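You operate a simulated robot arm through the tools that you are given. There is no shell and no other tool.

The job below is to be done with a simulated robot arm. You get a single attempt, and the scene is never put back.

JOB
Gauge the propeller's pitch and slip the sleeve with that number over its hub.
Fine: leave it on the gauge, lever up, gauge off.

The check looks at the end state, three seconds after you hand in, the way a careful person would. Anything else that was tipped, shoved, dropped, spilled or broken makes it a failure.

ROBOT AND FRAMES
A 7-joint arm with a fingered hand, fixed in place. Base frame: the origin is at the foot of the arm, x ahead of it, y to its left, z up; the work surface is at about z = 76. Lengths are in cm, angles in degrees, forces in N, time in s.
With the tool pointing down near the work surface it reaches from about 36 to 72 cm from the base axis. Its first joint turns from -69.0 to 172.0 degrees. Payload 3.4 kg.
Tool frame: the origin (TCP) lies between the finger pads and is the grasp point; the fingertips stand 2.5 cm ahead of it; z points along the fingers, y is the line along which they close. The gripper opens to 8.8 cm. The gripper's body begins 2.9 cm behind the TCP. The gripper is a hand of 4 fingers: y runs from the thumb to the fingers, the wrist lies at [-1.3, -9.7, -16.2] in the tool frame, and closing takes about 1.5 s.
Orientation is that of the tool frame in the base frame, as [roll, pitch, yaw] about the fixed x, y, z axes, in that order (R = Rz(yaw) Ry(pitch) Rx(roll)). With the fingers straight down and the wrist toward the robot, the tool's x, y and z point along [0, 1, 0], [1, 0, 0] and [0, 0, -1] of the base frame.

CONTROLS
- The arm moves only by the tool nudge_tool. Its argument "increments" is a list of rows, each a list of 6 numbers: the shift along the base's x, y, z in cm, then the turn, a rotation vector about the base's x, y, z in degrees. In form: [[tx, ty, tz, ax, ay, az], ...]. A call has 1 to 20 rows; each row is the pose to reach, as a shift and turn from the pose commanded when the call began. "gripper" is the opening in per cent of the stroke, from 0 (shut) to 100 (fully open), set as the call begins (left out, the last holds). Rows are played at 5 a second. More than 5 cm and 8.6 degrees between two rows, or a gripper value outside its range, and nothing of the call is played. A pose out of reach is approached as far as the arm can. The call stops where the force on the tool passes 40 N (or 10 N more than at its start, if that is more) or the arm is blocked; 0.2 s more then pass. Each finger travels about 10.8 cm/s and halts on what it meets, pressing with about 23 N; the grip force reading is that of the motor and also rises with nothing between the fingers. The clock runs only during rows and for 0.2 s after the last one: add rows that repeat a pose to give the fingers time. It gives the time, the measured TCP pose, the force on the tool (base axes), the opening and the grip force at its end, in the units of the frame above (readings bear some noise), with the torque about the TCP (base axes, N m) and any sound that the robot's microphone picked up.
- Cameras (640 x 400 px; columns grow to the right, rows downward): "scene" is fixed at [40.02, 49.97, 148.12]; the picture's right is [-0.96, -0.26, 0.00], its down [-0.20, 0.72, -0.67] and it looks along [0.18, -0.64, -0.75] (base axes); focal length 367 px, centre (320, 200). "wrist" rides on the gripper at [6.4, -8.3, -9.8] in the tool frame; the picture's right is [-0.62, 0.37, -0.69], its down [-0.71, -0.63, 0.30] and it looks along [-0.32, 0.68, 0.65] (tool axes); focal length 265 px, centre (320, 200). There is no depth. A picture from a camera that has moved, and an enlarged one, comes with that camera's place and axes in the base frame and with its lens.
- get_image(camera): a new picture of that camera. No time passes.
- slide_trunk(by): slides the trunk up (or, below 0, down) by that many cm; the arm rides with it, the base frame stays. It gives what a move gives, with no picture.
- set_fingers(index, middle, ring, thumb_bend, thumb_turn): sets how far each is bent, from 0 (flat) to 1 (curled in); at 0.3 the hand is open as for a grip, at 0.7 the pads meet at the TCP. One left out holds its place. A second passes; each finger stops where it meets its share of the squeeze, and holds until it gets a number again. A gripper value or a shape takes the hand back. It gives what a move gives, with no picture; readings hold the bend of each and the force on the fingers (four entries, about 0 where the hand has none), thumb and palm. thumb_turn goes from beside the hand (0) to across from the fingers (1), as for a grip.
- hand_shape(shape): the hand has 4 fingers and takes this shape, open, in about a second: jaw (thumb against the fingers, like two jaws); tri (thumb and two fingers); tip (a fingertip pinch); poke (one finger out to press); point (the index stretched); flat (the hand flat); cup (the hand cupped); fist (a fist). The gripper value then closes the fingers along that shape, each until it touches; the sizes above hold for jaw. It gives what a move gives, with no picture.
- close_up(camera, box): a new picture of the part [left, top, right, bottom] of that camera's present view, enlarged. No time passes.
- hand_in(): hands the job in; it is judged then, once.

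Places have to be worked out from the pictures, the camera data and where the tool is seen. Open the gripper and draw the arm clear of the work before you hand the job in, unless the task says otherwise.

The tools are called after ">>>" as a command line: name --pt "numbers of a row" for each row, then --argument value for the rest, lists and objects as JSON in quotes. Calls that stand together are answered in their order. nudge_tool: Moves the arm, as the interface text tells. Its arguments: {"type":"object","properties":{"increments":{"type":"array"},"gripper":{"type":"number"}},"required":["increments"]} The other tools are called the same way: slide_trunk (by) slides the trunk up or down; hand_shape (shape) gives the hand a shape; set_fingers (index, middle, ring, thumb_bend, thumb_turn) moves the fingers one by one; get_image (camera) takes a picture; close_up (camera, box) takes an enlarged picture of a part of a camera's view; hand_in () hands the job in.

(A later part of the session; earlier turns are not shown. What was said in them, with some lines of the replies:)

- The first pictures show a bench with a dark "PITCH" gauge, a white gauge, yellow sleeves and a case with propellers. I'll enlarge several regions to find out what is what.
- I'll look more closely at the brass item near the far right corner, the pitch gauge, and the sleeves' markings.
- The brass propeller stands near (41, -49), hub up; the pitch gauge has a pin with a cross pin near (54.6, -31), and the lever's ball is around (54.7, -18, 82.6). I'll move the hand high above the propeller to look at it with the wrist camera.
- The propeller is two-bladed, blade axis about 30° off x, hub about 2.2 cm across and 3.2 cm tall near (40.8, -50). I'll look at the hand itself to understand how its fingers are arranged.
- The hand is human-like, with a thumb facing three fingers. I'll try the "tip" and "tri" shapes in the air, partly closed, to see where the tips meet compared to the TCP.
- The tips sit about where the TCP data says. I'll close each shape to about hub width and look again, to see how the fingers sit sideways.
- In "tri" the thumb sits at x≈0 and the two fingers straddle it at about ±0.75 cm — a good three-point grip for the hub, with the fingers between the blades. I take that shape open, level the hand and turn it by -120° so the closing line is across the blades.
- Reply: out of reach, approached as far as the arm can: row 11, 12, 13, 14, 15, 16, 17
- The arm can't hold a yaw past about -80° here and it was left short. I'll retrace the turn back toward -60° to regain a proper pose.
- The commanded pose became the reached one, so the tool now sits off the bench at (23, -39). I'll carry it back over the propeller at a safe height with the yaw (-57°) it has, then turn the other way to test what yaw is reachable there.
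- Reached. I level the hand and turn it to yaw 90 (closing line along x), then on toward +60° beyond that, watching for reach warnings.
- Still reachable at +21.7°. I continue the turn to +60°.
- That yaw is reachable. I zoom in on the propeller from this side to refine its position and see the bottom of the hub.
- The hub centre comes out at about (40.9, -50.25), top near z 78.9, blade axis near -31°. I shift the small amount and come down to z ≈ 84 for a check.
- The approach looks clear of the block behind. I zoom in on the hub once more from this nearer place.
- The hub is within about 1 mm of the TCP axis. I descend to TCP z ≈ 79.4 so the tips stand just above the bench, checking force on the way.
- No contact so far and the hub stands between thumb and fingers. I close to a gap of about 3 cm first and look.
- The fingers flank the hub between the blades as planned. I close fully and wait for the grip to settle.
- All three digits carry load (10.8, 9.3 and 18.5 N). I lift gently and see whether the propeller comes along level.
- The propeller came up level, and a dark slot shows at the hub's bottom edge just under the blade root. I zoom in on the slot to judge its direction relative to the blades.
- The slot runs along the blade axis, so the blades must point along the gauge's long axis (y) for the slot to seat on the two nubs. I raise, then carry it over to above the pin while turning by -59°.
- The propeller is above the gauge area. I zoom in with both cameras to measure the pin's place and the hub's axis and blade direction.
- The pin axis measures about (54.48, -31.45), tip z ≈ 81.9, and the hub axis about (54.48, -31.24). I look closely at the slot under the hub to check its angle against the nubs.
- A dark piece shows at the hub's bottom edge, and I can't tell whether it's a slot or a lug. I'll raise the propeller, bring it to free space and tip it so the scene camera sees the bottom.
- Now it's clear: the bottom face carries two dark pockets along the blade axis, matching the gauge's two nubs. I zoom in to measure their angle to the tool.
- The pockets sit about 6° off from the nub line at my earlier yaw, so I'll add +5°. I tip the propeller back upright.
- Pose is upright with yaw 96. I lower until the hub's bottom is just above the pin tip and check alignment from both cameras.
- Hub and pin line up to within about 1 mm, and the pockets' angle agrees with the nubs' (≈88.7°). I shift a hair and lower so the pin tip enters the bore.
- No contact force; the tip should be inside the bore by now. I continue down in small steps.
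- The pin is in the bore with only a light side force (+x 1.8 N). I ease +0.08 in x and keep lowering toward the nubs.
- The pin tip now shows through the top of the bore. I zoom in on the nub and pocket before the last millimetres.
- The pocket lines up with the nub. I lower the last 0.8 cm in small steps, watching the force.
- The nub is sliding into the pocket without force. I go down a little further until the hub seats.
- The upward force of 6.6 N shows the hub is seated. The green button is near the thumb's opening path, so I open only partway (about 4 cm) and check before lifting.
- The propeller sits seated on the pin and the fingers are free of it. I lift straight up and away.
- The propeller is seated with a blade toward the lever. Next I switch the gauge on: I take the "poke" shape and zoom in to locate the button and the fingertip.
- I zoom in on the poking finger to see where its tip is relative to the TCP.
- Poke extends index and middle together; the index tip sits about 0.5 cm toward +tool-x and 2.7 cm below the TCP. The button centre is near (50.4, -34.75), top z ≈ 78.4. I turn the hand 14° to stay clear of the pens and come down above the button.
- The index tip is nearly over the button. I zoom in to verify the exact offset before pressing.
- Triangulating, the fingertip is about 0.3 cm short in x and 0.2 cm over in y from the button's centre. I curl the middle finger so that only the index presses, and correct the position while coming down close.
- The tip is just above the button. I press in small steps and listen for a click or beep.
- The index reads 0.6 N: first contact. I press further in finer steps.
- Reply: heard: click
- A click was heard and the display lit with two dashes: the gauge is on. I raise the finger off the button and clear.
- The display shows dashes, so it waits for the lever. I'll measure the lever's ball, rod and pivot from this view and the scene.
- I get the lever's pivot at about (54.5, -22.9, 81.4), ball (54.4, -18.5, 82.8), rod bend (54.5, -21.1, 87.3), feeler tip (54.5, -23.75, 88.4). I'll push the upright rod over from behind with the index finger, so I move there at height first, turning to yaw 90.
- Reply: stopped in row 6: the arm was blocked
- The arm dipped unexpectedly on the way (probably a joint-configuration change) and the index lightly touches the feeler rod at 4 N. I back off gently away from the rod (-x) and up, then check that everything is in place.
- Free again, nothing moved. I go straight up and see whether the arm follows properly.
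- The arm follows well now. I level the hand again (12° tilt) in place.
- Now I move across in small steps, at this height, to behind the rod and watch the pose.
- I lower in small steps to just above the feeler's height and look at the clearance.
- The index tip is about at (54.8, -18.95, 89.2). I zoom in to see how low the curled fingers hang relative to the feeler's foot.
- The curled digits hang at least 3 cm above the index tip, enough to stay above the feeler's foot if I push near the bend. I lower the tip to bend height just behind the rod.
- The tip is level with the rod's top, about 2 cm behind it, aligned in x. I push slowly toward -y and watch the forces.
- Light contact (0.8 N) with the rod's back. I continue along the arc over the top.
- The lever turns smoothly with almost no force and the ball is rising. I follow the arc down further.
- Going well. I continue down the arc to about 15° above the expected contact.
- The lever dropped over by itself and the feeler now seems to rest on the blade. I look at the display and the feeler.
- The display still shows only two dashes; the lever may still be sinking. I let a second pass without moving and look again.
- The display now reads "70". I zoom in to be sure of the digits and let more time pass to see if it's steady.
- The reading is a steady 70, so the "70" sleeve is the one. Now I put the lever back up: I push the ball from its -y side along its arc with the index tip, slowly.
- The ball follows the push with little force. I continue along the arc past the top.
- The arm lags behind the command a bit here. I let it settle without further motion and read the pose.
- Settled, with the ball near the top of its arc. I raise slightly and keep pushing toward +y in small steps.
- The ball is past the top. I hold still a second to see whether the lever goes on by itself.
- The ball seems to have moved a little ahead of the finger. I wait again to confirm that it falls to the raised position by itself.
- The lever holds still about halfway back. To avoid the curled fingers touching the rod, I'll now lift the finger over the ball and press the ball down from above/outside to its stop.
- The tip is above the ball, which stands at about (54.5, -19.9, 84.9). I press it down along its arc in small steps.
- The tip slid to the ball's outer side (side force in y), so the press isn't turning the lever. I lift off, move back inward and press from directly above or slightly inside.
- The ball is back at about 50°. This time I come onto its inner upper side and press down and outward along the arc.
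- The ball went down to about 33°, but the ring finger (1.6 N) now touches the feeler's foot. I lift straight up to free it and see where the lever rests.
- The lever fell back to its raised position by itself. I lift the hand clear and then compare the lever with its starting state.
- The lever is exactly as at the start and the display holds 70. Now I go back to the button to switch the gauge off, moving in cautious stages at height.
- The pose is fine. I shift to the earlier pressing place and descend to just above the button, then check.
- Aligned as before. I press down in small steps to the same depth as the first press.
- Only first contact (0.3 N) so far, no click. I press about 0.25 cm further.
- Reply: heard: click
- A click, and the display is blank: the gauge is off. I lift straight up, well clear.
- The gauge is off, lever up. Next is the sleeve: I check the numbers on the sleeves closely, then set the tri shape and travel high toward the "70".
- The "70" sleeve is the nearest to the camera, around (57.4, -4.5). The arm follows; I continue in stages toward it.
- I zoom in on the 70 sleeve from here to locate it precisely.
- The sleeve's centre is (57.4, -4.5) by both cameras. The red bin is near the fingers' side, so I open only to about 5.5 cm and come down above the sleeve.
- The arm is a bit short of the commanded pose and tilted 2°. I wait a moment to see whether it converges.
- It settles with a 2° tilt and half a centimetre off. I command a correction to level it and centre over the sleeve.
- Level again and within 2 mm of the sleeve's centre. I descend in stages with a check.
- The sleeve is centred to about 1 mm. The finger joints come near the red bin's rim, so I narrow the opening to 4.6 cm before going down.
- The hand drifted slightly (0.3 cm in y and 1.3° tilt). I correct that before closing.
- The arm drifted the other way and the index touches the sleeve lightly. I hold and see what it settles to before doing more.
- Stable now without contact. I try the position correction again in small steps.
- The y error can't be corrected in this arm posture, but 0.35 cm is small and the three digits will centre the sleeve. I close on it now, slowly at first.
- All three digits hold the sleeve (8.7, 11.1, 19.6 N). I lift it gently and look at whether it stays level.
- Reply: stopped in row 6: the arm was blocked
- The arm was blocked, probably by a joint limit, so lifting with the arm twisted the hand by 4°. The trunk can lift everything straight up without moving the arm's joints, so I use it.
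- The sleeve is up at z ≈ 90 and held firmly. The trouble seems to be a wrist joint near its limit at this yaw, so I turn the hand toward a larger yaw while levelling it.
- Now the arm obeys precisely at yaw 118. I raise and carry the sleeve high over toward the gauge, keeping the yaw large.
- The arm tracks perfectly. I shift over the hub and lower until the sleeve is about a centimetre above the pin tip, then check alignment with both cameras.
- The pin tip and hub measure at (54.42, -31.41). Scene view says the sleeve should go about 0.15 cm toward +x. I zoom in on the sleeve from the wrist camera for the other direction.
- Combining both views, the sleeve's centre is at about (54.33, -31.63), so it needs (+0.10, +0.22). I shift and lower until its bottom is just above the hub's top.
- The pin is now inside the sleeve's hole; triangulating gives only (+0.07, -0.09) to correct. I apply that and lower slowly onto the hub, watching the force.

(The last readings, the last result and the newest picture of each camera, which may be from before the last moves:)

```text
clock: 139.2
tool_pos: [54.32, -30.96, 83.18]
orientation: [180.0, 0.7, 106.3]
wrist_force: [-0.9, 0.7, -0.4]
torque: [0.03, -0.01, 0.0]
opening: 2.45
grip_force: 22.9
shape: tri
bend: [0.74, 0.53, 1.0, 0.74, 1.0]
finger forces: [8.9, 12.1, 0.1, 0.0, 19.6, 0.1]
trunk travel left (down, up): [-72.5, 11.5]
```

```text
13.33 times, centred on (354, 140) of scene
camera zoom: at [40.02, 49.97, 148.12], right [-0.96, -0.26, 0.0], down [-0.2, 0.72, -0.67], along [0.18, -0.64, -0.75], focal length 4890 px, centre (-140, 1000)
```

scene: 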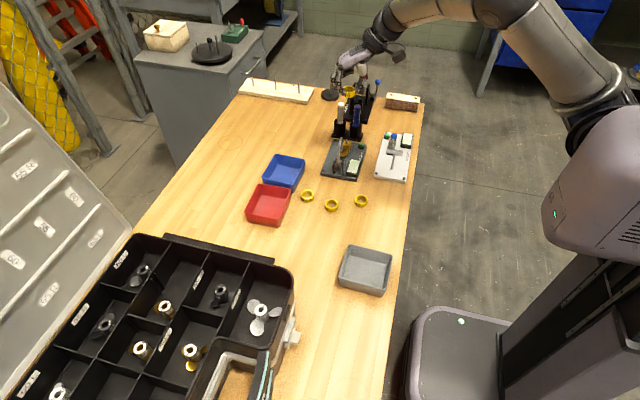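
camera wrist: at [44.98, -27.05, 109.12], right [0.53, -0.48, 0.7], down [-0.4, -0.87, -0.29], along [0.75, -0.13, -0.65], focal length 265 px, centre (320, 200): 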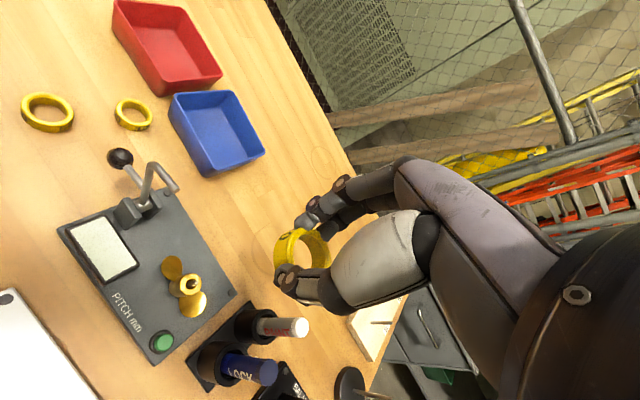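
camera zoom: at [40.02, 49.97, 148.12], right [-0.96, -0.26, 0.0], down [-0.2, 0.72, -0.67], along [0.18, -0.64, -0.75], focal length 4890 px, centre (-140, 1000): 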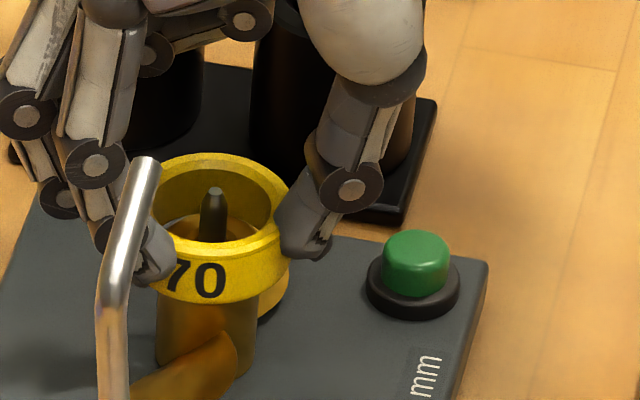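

The hub's top edge is visible inside the hole. I lower a few millimetres more and watch for contact.

>>> nudge_tool --pt "0 0 -0.15 0 0 0" --pt "0 0 -0.3 0 0 0" --pt "0 0 -0.3 0 0 0"

>>> close_up --camera "wrist" --box '[265, 205, 345, 275]'

>>> close_up --camera "scene" --box '[337, 130, 367, 155]'

```text
clock: 140.0
tool_pos: [54.33, -30.88, 82.65]
orientation: [180.0, 0.8, 106.4]
wrist_force: [-0.6, -0.5, 0.2]
torque: [0.02, 0.02, 0.01]
opening: 2.44
grip_force: 23.0
shape: tri
bend: [0.74, 0.53, 1.0, 0.74, 1.0]
finger forces: [8.9, 12.1, 0.1, 0.0, 19.6, 0.1]
trunk travel left (down, up): [-72.5, 11.5]
```

```text
5.71 times, centred on (305, 240) of wrist
camera zoom: at [44.69, -26.96, 92.62], right [0.53, -0.48, 0.7], down [-0.4, -0.87, -0.3], along [0.75, -0.13, -0.65], focal length 1517 px, centre (406, -29)
```

zoom: 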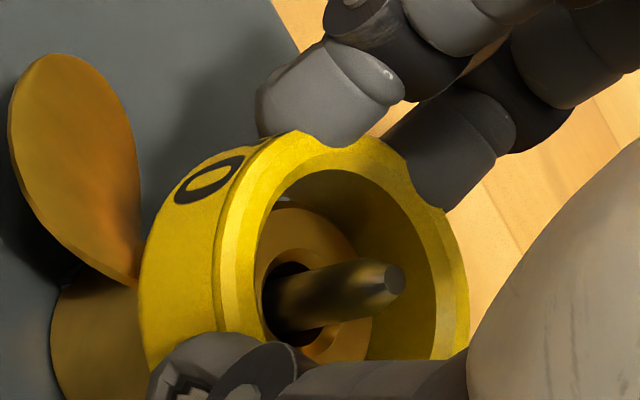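

```text
16.00 times, centred on (352, 142) of scene
camera zoom: at [40.02, 49.97, 148.12], right [-0.96, -0.26, 0.0], down [-0.2, 0.72, -0.67], along [0.18, -0.64, -0.75], focal length 5868 px, centre (-192, 1120)
```

zoom: 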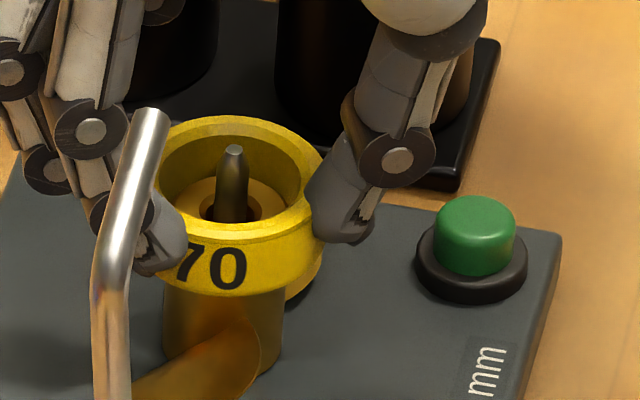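

No contact yet and the hub looks centred inside the hole. I keep lowering.

>>> nudge_tool --pt "0 0 -0.15 0 0 0" --pt "0 0 -0.3 0 0 0" --pt "0 0 -0.45 0 0 0" --pt "0 0 -0.45 0 0 0"

>>> close_up --camera "wrist" --box '[265, 205, 345, 275]'

>>> close_up --camera "scene" --box '[337, 130, 367, 155]'

```text
clock: 141.0
tool_pos: [54.31, -31.04, 82.3]
orientation: [180.0, 0.7, 106.4]
wrist_force: [-0.2, -0.4, -0.4]
torque: [-0.01, -0.01, 0.0]
opening: 2.44
grip_force: 23.4
shape: tri
bend: [0.74, 0.53, 1.0, 0.74, 1.0]
finger forces: [8.7, 12.1, 0.0, 0.1, 19.6, 0.0]
trunk travel left (down, up): [-72.5, 11.5]
```

```text
5.71 times, centred on (305, 240) of wrist
camera zoom: at [44.67, -26.97, 92.16], right [0.53, -0.48, 0.7], down [-0.4, -0.87, -0.3], along [0.75, -0.13, -0.65], focal length 1517 px, centre (406, -29)
```

zoom: 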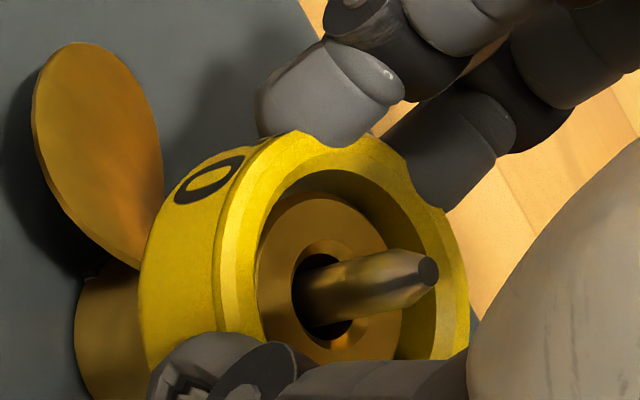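

```text
16.00 times, centred on (352, 142) of scene
camera zoom: at [40.02, 49.97, 148.12], right [-0.96, -0.26, 0.0], down [-0.2, 0.72, -0.67], along [0.18, -0.64, -0.75], focal length 5868 px, centre (-192, 1120)
```

zoom: 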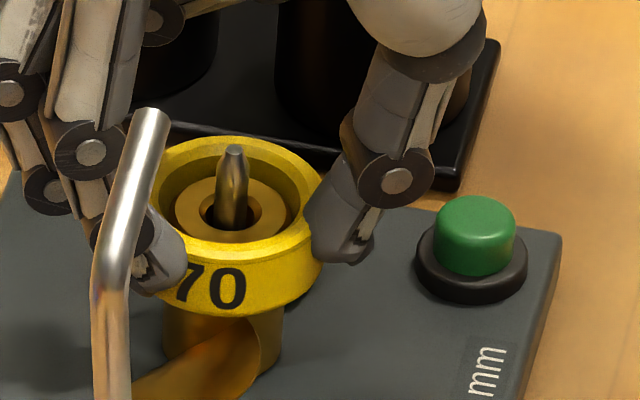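

The sleeve slides over the hub freely. I lower the rest in 1–2 mm steps until it touches down.

>>> nudge_tool --pt "0 0 -0.15 0 0 0" --pt "0 0 -0.3 0 0 0" --pt "0 0 -0.3 0 0 0"

>>> nudge_tool --pt "0 0 -0.12 0 0 0" --pt "0 0 -0.24 0 0 0" --pt "0 0 -0.24 0 0 0"

>>> close_up --camera "wrist" --box '[255, 195, 345, 275]'

>>> close_up --camera "scene" --box '[337, 130, 367, 155]'

```text
clock: 141.8
tool_pos: [54.29, -31.03, 82.09]
orientation: [-180.0, 0.8, 106.3]
wrist_force: [-0.7, -0.5, 0.7]
torque: [0.0, 0.01, -0.04]
opening: 2.43
grip_force: 23.7
shape: tri
bend: [0.74, 0.53, 1.0, 0.74, 1.0]
finger forces: [8.8, 12.1, 0.0, 0.0, 19.6, 0.0]
trunk travel left (down, up): [-72.5, 11.5]
```

```text
clock: 142.6
tool_pos: [54.43, -31.03, 81.93]
orientation: [179.9, 0.7, 106.4]
wrist_force: [-0.2, 0.2, 8.1]
torque: [-0.08, -0.03, -0.02]
opening: 2.5
grip_force: 23.5
shape: tri
bend: [0.74, 0.53, 1.0, 0.75, 1.0]
finger forces: [9.2, 13.0, 0.1, 0.0, 20.8, 0.0]
trunk travel left (down, up): [-72.5, 11.5]
```

```text
5.00 times, centred on (300, 235) of wrist
camera zoom: at [44.63, -26.94, 91.72], right [0.52, -0.48, 0.7], down [-0.4, -0.87, -0.3], along [0.75, -0.13, -0.65], focal length 1327 px, centre (420, 25)
```

zoom: 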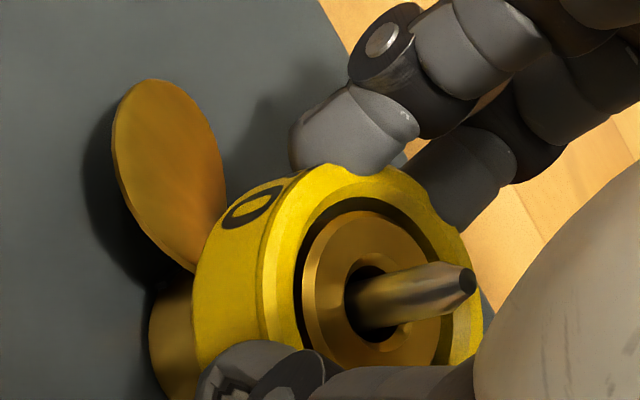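

```text
16.00 times, centred on (352, 142) of scene
camera zoom: at [40.02, 49.97, 148.12], right [-0.96, -0.26, 0.0], down [-0.2, 0.72, -0.67], along [0.18, -0.64, -0.75], focal length 5868 px, centre (-192, 1120)
```

zoom: 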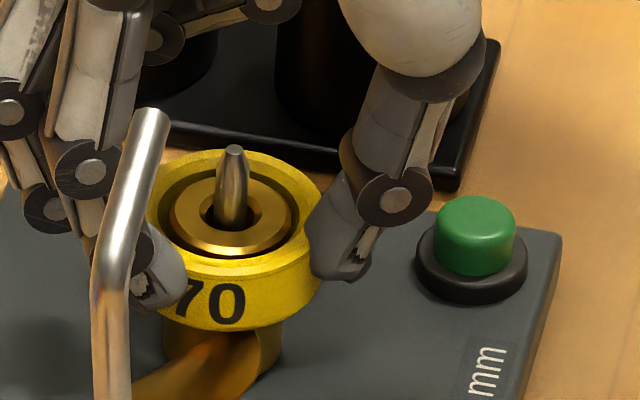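

8 N upward: the sleeve has seated on the blade roots, flush around the hub. I relieve the pressure slightly and open the fingers partway.

>>> nudge_tool --pt "0 0 0.12 0 0 0" --pt "0 0 0.12 0 0 0" --pt "0 0 0.12 0 0 0"

>>> nudge_tool --pt "0 0 0 0 0 0" --pt "0 0 0 0 0 0" --pt "0 0 0 0 0 0" --pt "0 0 0 0 0 0" --pt "0 0 0 0 0 0" --gripper 54

>>> close_up --camera "wrist" --box '[245, 185, 355, 285]'

>>> close_up --camera "scene" --box '[337, 130, 367, 155]'

```text
clock: 143.4
tool_pos: [54.3, -30.9, 81.95]
orientation: [-179.9, 0.6, 106.4]
wrist_force: [1.4, 0.0, 4.3]
torque: [0.03, 0.02, -0.04]
opening: 2.44
grip_force: 23.0
shape: tri
bend: [0.74, 0.53, 1.0, 0.75, 1.0]
finger forces: [9.1, 13.0, 0.0, 0.0, 20.4, 0.0]
trunk travel left (down, up): [-72.5, 11.5]
```

```text
clock: 144.6
tool_pos: [54.51, -31.05, 81.98]
orientation: [-180.0, 0.7, 106.4]
wrist_force: [0.0, -0.2, -0.5]
torque: [-0.01, 0.01, 0.01]
opening: 4.72
grip_force: 0.1
shape: tri
bend: [0.74, 0.43, 0.99, 0.68, 1.0]
finger forces: [0.0, 0.1, 0.0, 0.1, 0.0, 0.1]
trunk travel left (down, up): [-72.5, 11.5]
```

```text
4.00 times, centred on (300, 235) of wrist
camera zoom: at [44.68, -26.96, 91.75], right [0.53, -0.48, 0.7], down [-0.4, -0.87, -0.3], along [0.75, -0.13, -0.65], focal length 1062 px, centre (400, 60)
```

zoom: 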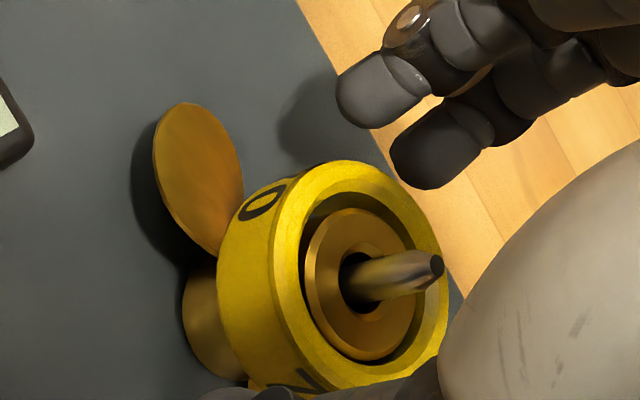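

```text
16.00 times, centred on (352, 142) of scene
camera zoom: at [40.02, 49.97, 148.12], right [-0.96, -0.26, 0.0], down [-0.2, 0.72, -0.67], along [0.18, -0.64, -0.75], focal length 5868 px, centre (-192, 1120)
```

zoom: 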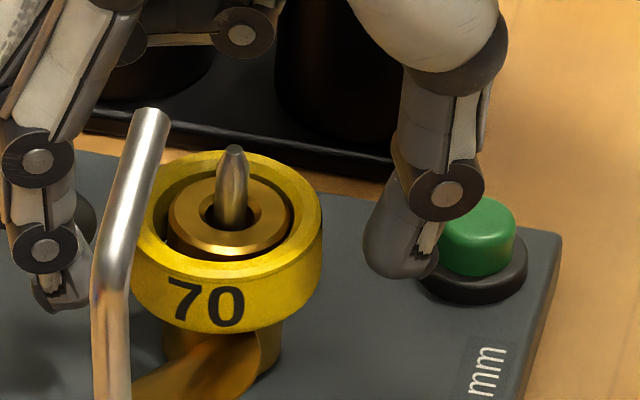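

The sleeve stands around the hub, released. I lift the hand straight up, well clear.

>>> nudge_tool --pt "0 0 0.8 0 0 0" --pt "0 0 2 0 0 0" --pt "0 0 4 0 0 0" --pt "0 0 7 0 0 0" --pt "0 0 10 0 0 0" --pt "0 0 13 0 0 0" --pt "0 0 16 0 0 0" --pt "0 0 16 0 0 0"

>>> close_up --camera "scene" --box '[320, 125, 380, 180]'

>>> get_image --camera "wrist"

>>> get_image --camera "scene"

```text
clock: 146.4
tool_pos: [54.31, -31.02, 97.95]
orientation: [180.0, 0.8, 106.4]
wrist_force: [0.9, -0.5, -0.2]
torque: [-0.05, 0.0, -0.02]
opening: 4.7
grip_force: 0.0
shape: tri
bend: [0.74, 0.43, 0.99, 0.68, 1.0]
finger forces: [0.1, 0.0, 0.0, 0.1, 0.0, 0.1]
trunk travel left (down, up): [-72.5, 11.5]
```

```text
7.27 times, centred on (350, 152) of scene
camera zoom: at [40.02, 49.97, 148.12], right [-0.96, -0.26, 0.0], down [-0.2, 0.72, -0.67], along [0.18, -0.64, -0.75], focal length 2667 px, centre (102, 546)
```

zoom: 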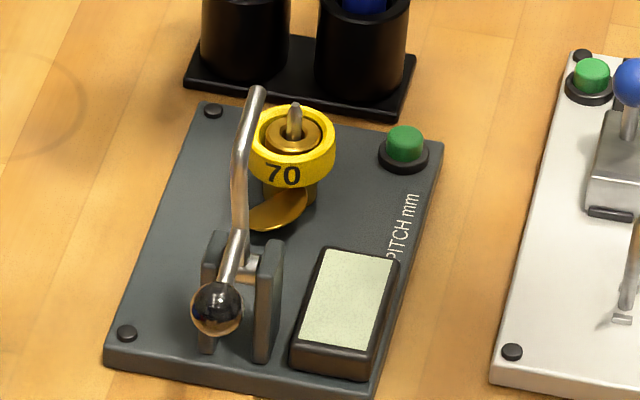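

```text
taken
camera wrist: at [44.72, -27.03, 107.76], right [0.53, -0.48, 0.7], down [-0.4, -0.87, -0.3], along [0.75, -0.13, -0.65], focal length 265 px, centre (320, 200)
```

wrist: 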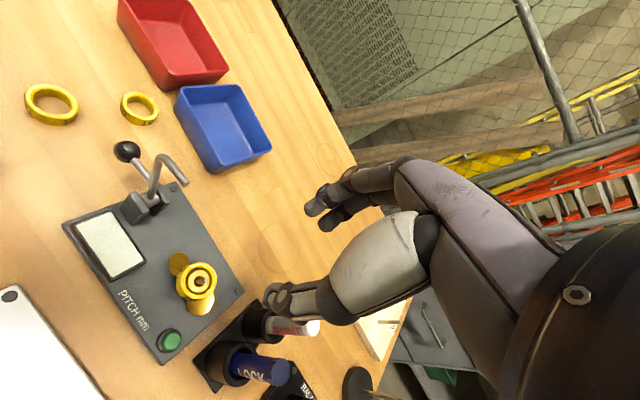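

```text
taken
```

scene: 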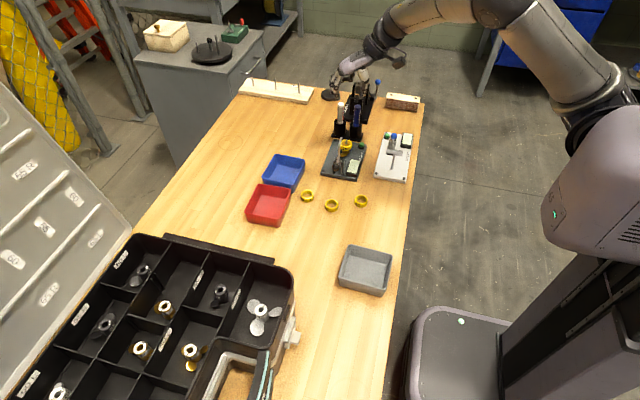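

The sleeve is on, lever up, display blank. I zoom in from both cameras to check how the sleeve sits.

>>> close_up --camera "scene" --box '[338, 138, 362, 160]'

>>> close_up --camera "wrist" --box '[150, 240, 240, 320]'

>>> close_up --camera "scene" --box '[290, 70, 440, 230]'

```text
16.00 times, centred on (350, 149) of scene
camera zoom: at [40.02, 49.97, 148.12], right [-0.96, -0.26, 0.0], down [-0.2, 0.72, -0.67], along [0.18, -0.64, -0.75], focal length 5868 px, centre (-160, 1016)
```

zoom: 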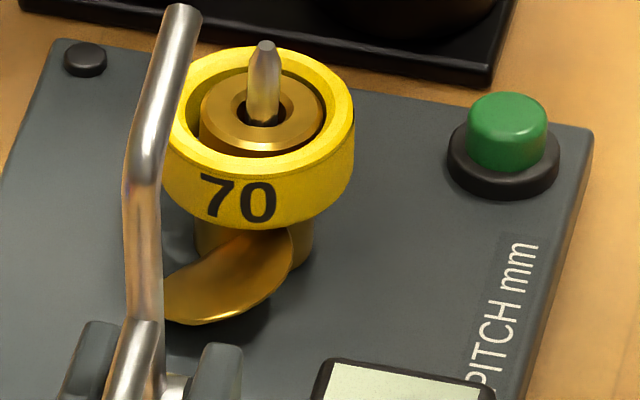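

```text
5.00 times, centred on (195, 280) of wrist
camera zoom: at [44.72, -27.03, 107.76], right [0.53, -0.48, 0.7], down [-0.4, -0.87, -0.3], along [0.75, -0.13, -0.65], focal length 1327 px, centre (945, -200)
```

zoom: 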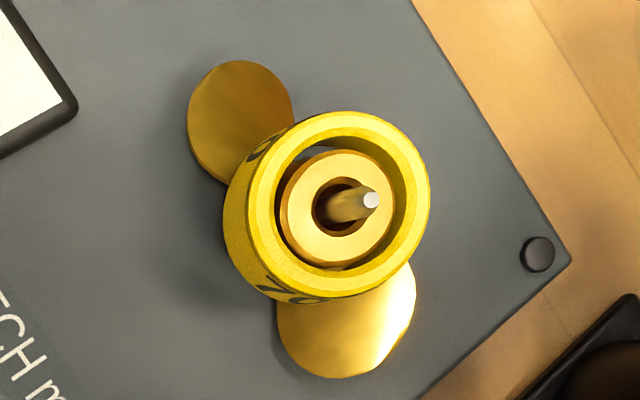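

```text
2.50 times, centred on (365, 150) of scene
camera zoom: at [40.02, 49.97, 148.12], right [-0.96, -0.26, 0.0], down [-0.2, 0.72, -0.67], along [0.18, -0.64, -0.75], focal length 917 px, centre (208, 325)
```

zoom: 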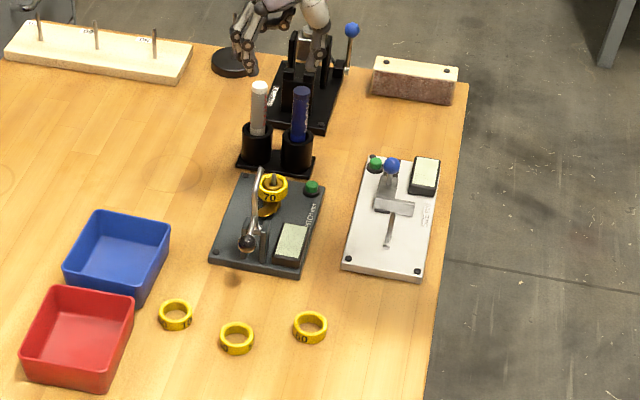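

Everything is as required: the 70 sleeve sits level over the hub, lever up, gauge off, and the other items are untouched. I open the hand and draw the arm back and up, clear of the work.

>>> nudge_tool --pt "0 0 2 0 0 0" --pt "-1 0.5 4 0 0 0" --pt "-2.5 1.5 6 0 0 0" --pt "-4 2.5 7 0 0 0" --pt "-6 3.5 8 0 0 0" --pt "-8 4.5 8 0 0 0" --pt "-10 5.5 8 0 0 0" --pt "-10 5.5 8 0 0 0" --gripper 100

>>> get_image --camera "scene"

>>> close_up --camera "scene" --box '[310, 120, 390, 190]'

```text
clock: 148.2
tool_pos: [44.22, -25.76, 105.72]
orientation: [179.8, -0.5, 105.6]
wrist_force: [0.1, 0.6, 0.3]
torque: [0.02, 0.02, 0.01]
opening: 8.76
grip_force: 0.0
shape: tri
bend: [0.3, 0.3, 0.99, 0.3, 0.98]
finger forces: [0.0, 0.0, 0.1, 0.0, 0.1, 0.0]
trunk travel left (down, up): [-72.5, 11.5]
```

```text
taken
```

scene: 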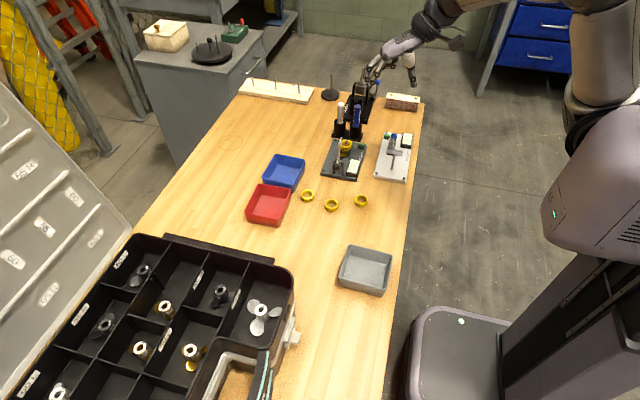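

```text
5.71 times, centred on (350, 155) of scene
camera zoom: at [40.02, 49.97, 148.12], right [-0.96, -0.26, 0.0], down [-0.2, 0.72, -0.67], along [0.18, -0.64, -0.75], focal length 2096 px, centre (149, 457)
```

zoom: 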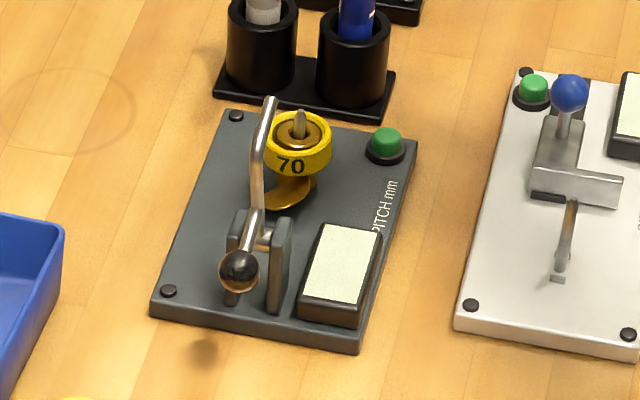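

The pictures show the propeller on the gauge with the 70 sleeve over its hub, lever up, display off, the hand open and the arm clear, and nothing else disturbed. I hand the job in.

>>> hand_in

```text
The job is handed in.
```

I measured the propeller on the pitch gauge, which read a steady 70 mm, and slipped the sleeve marked 70 over its hub.

- **Propeller:** it is still on the gauge, seated on the pin. The sleeve sits level around the hub, resting on the blades.
- **Gauge:** the lever is back up where it started. The second button press clicked and the display went blank, so the gauge is off.
- **Rest of the bench:** the last pictures show the other sleeves, bins, pens and the size gauge undisturbed.
- **Arm:** it twice lost its commanded path. Once a finger lightly touched the raised lever (about 4 N), and once it jammed while lifting the sleeve, so I finished the lift with the trunk. Neither moved the lever or any other item.

The hand was open and the arm drawn clear when I handed in.
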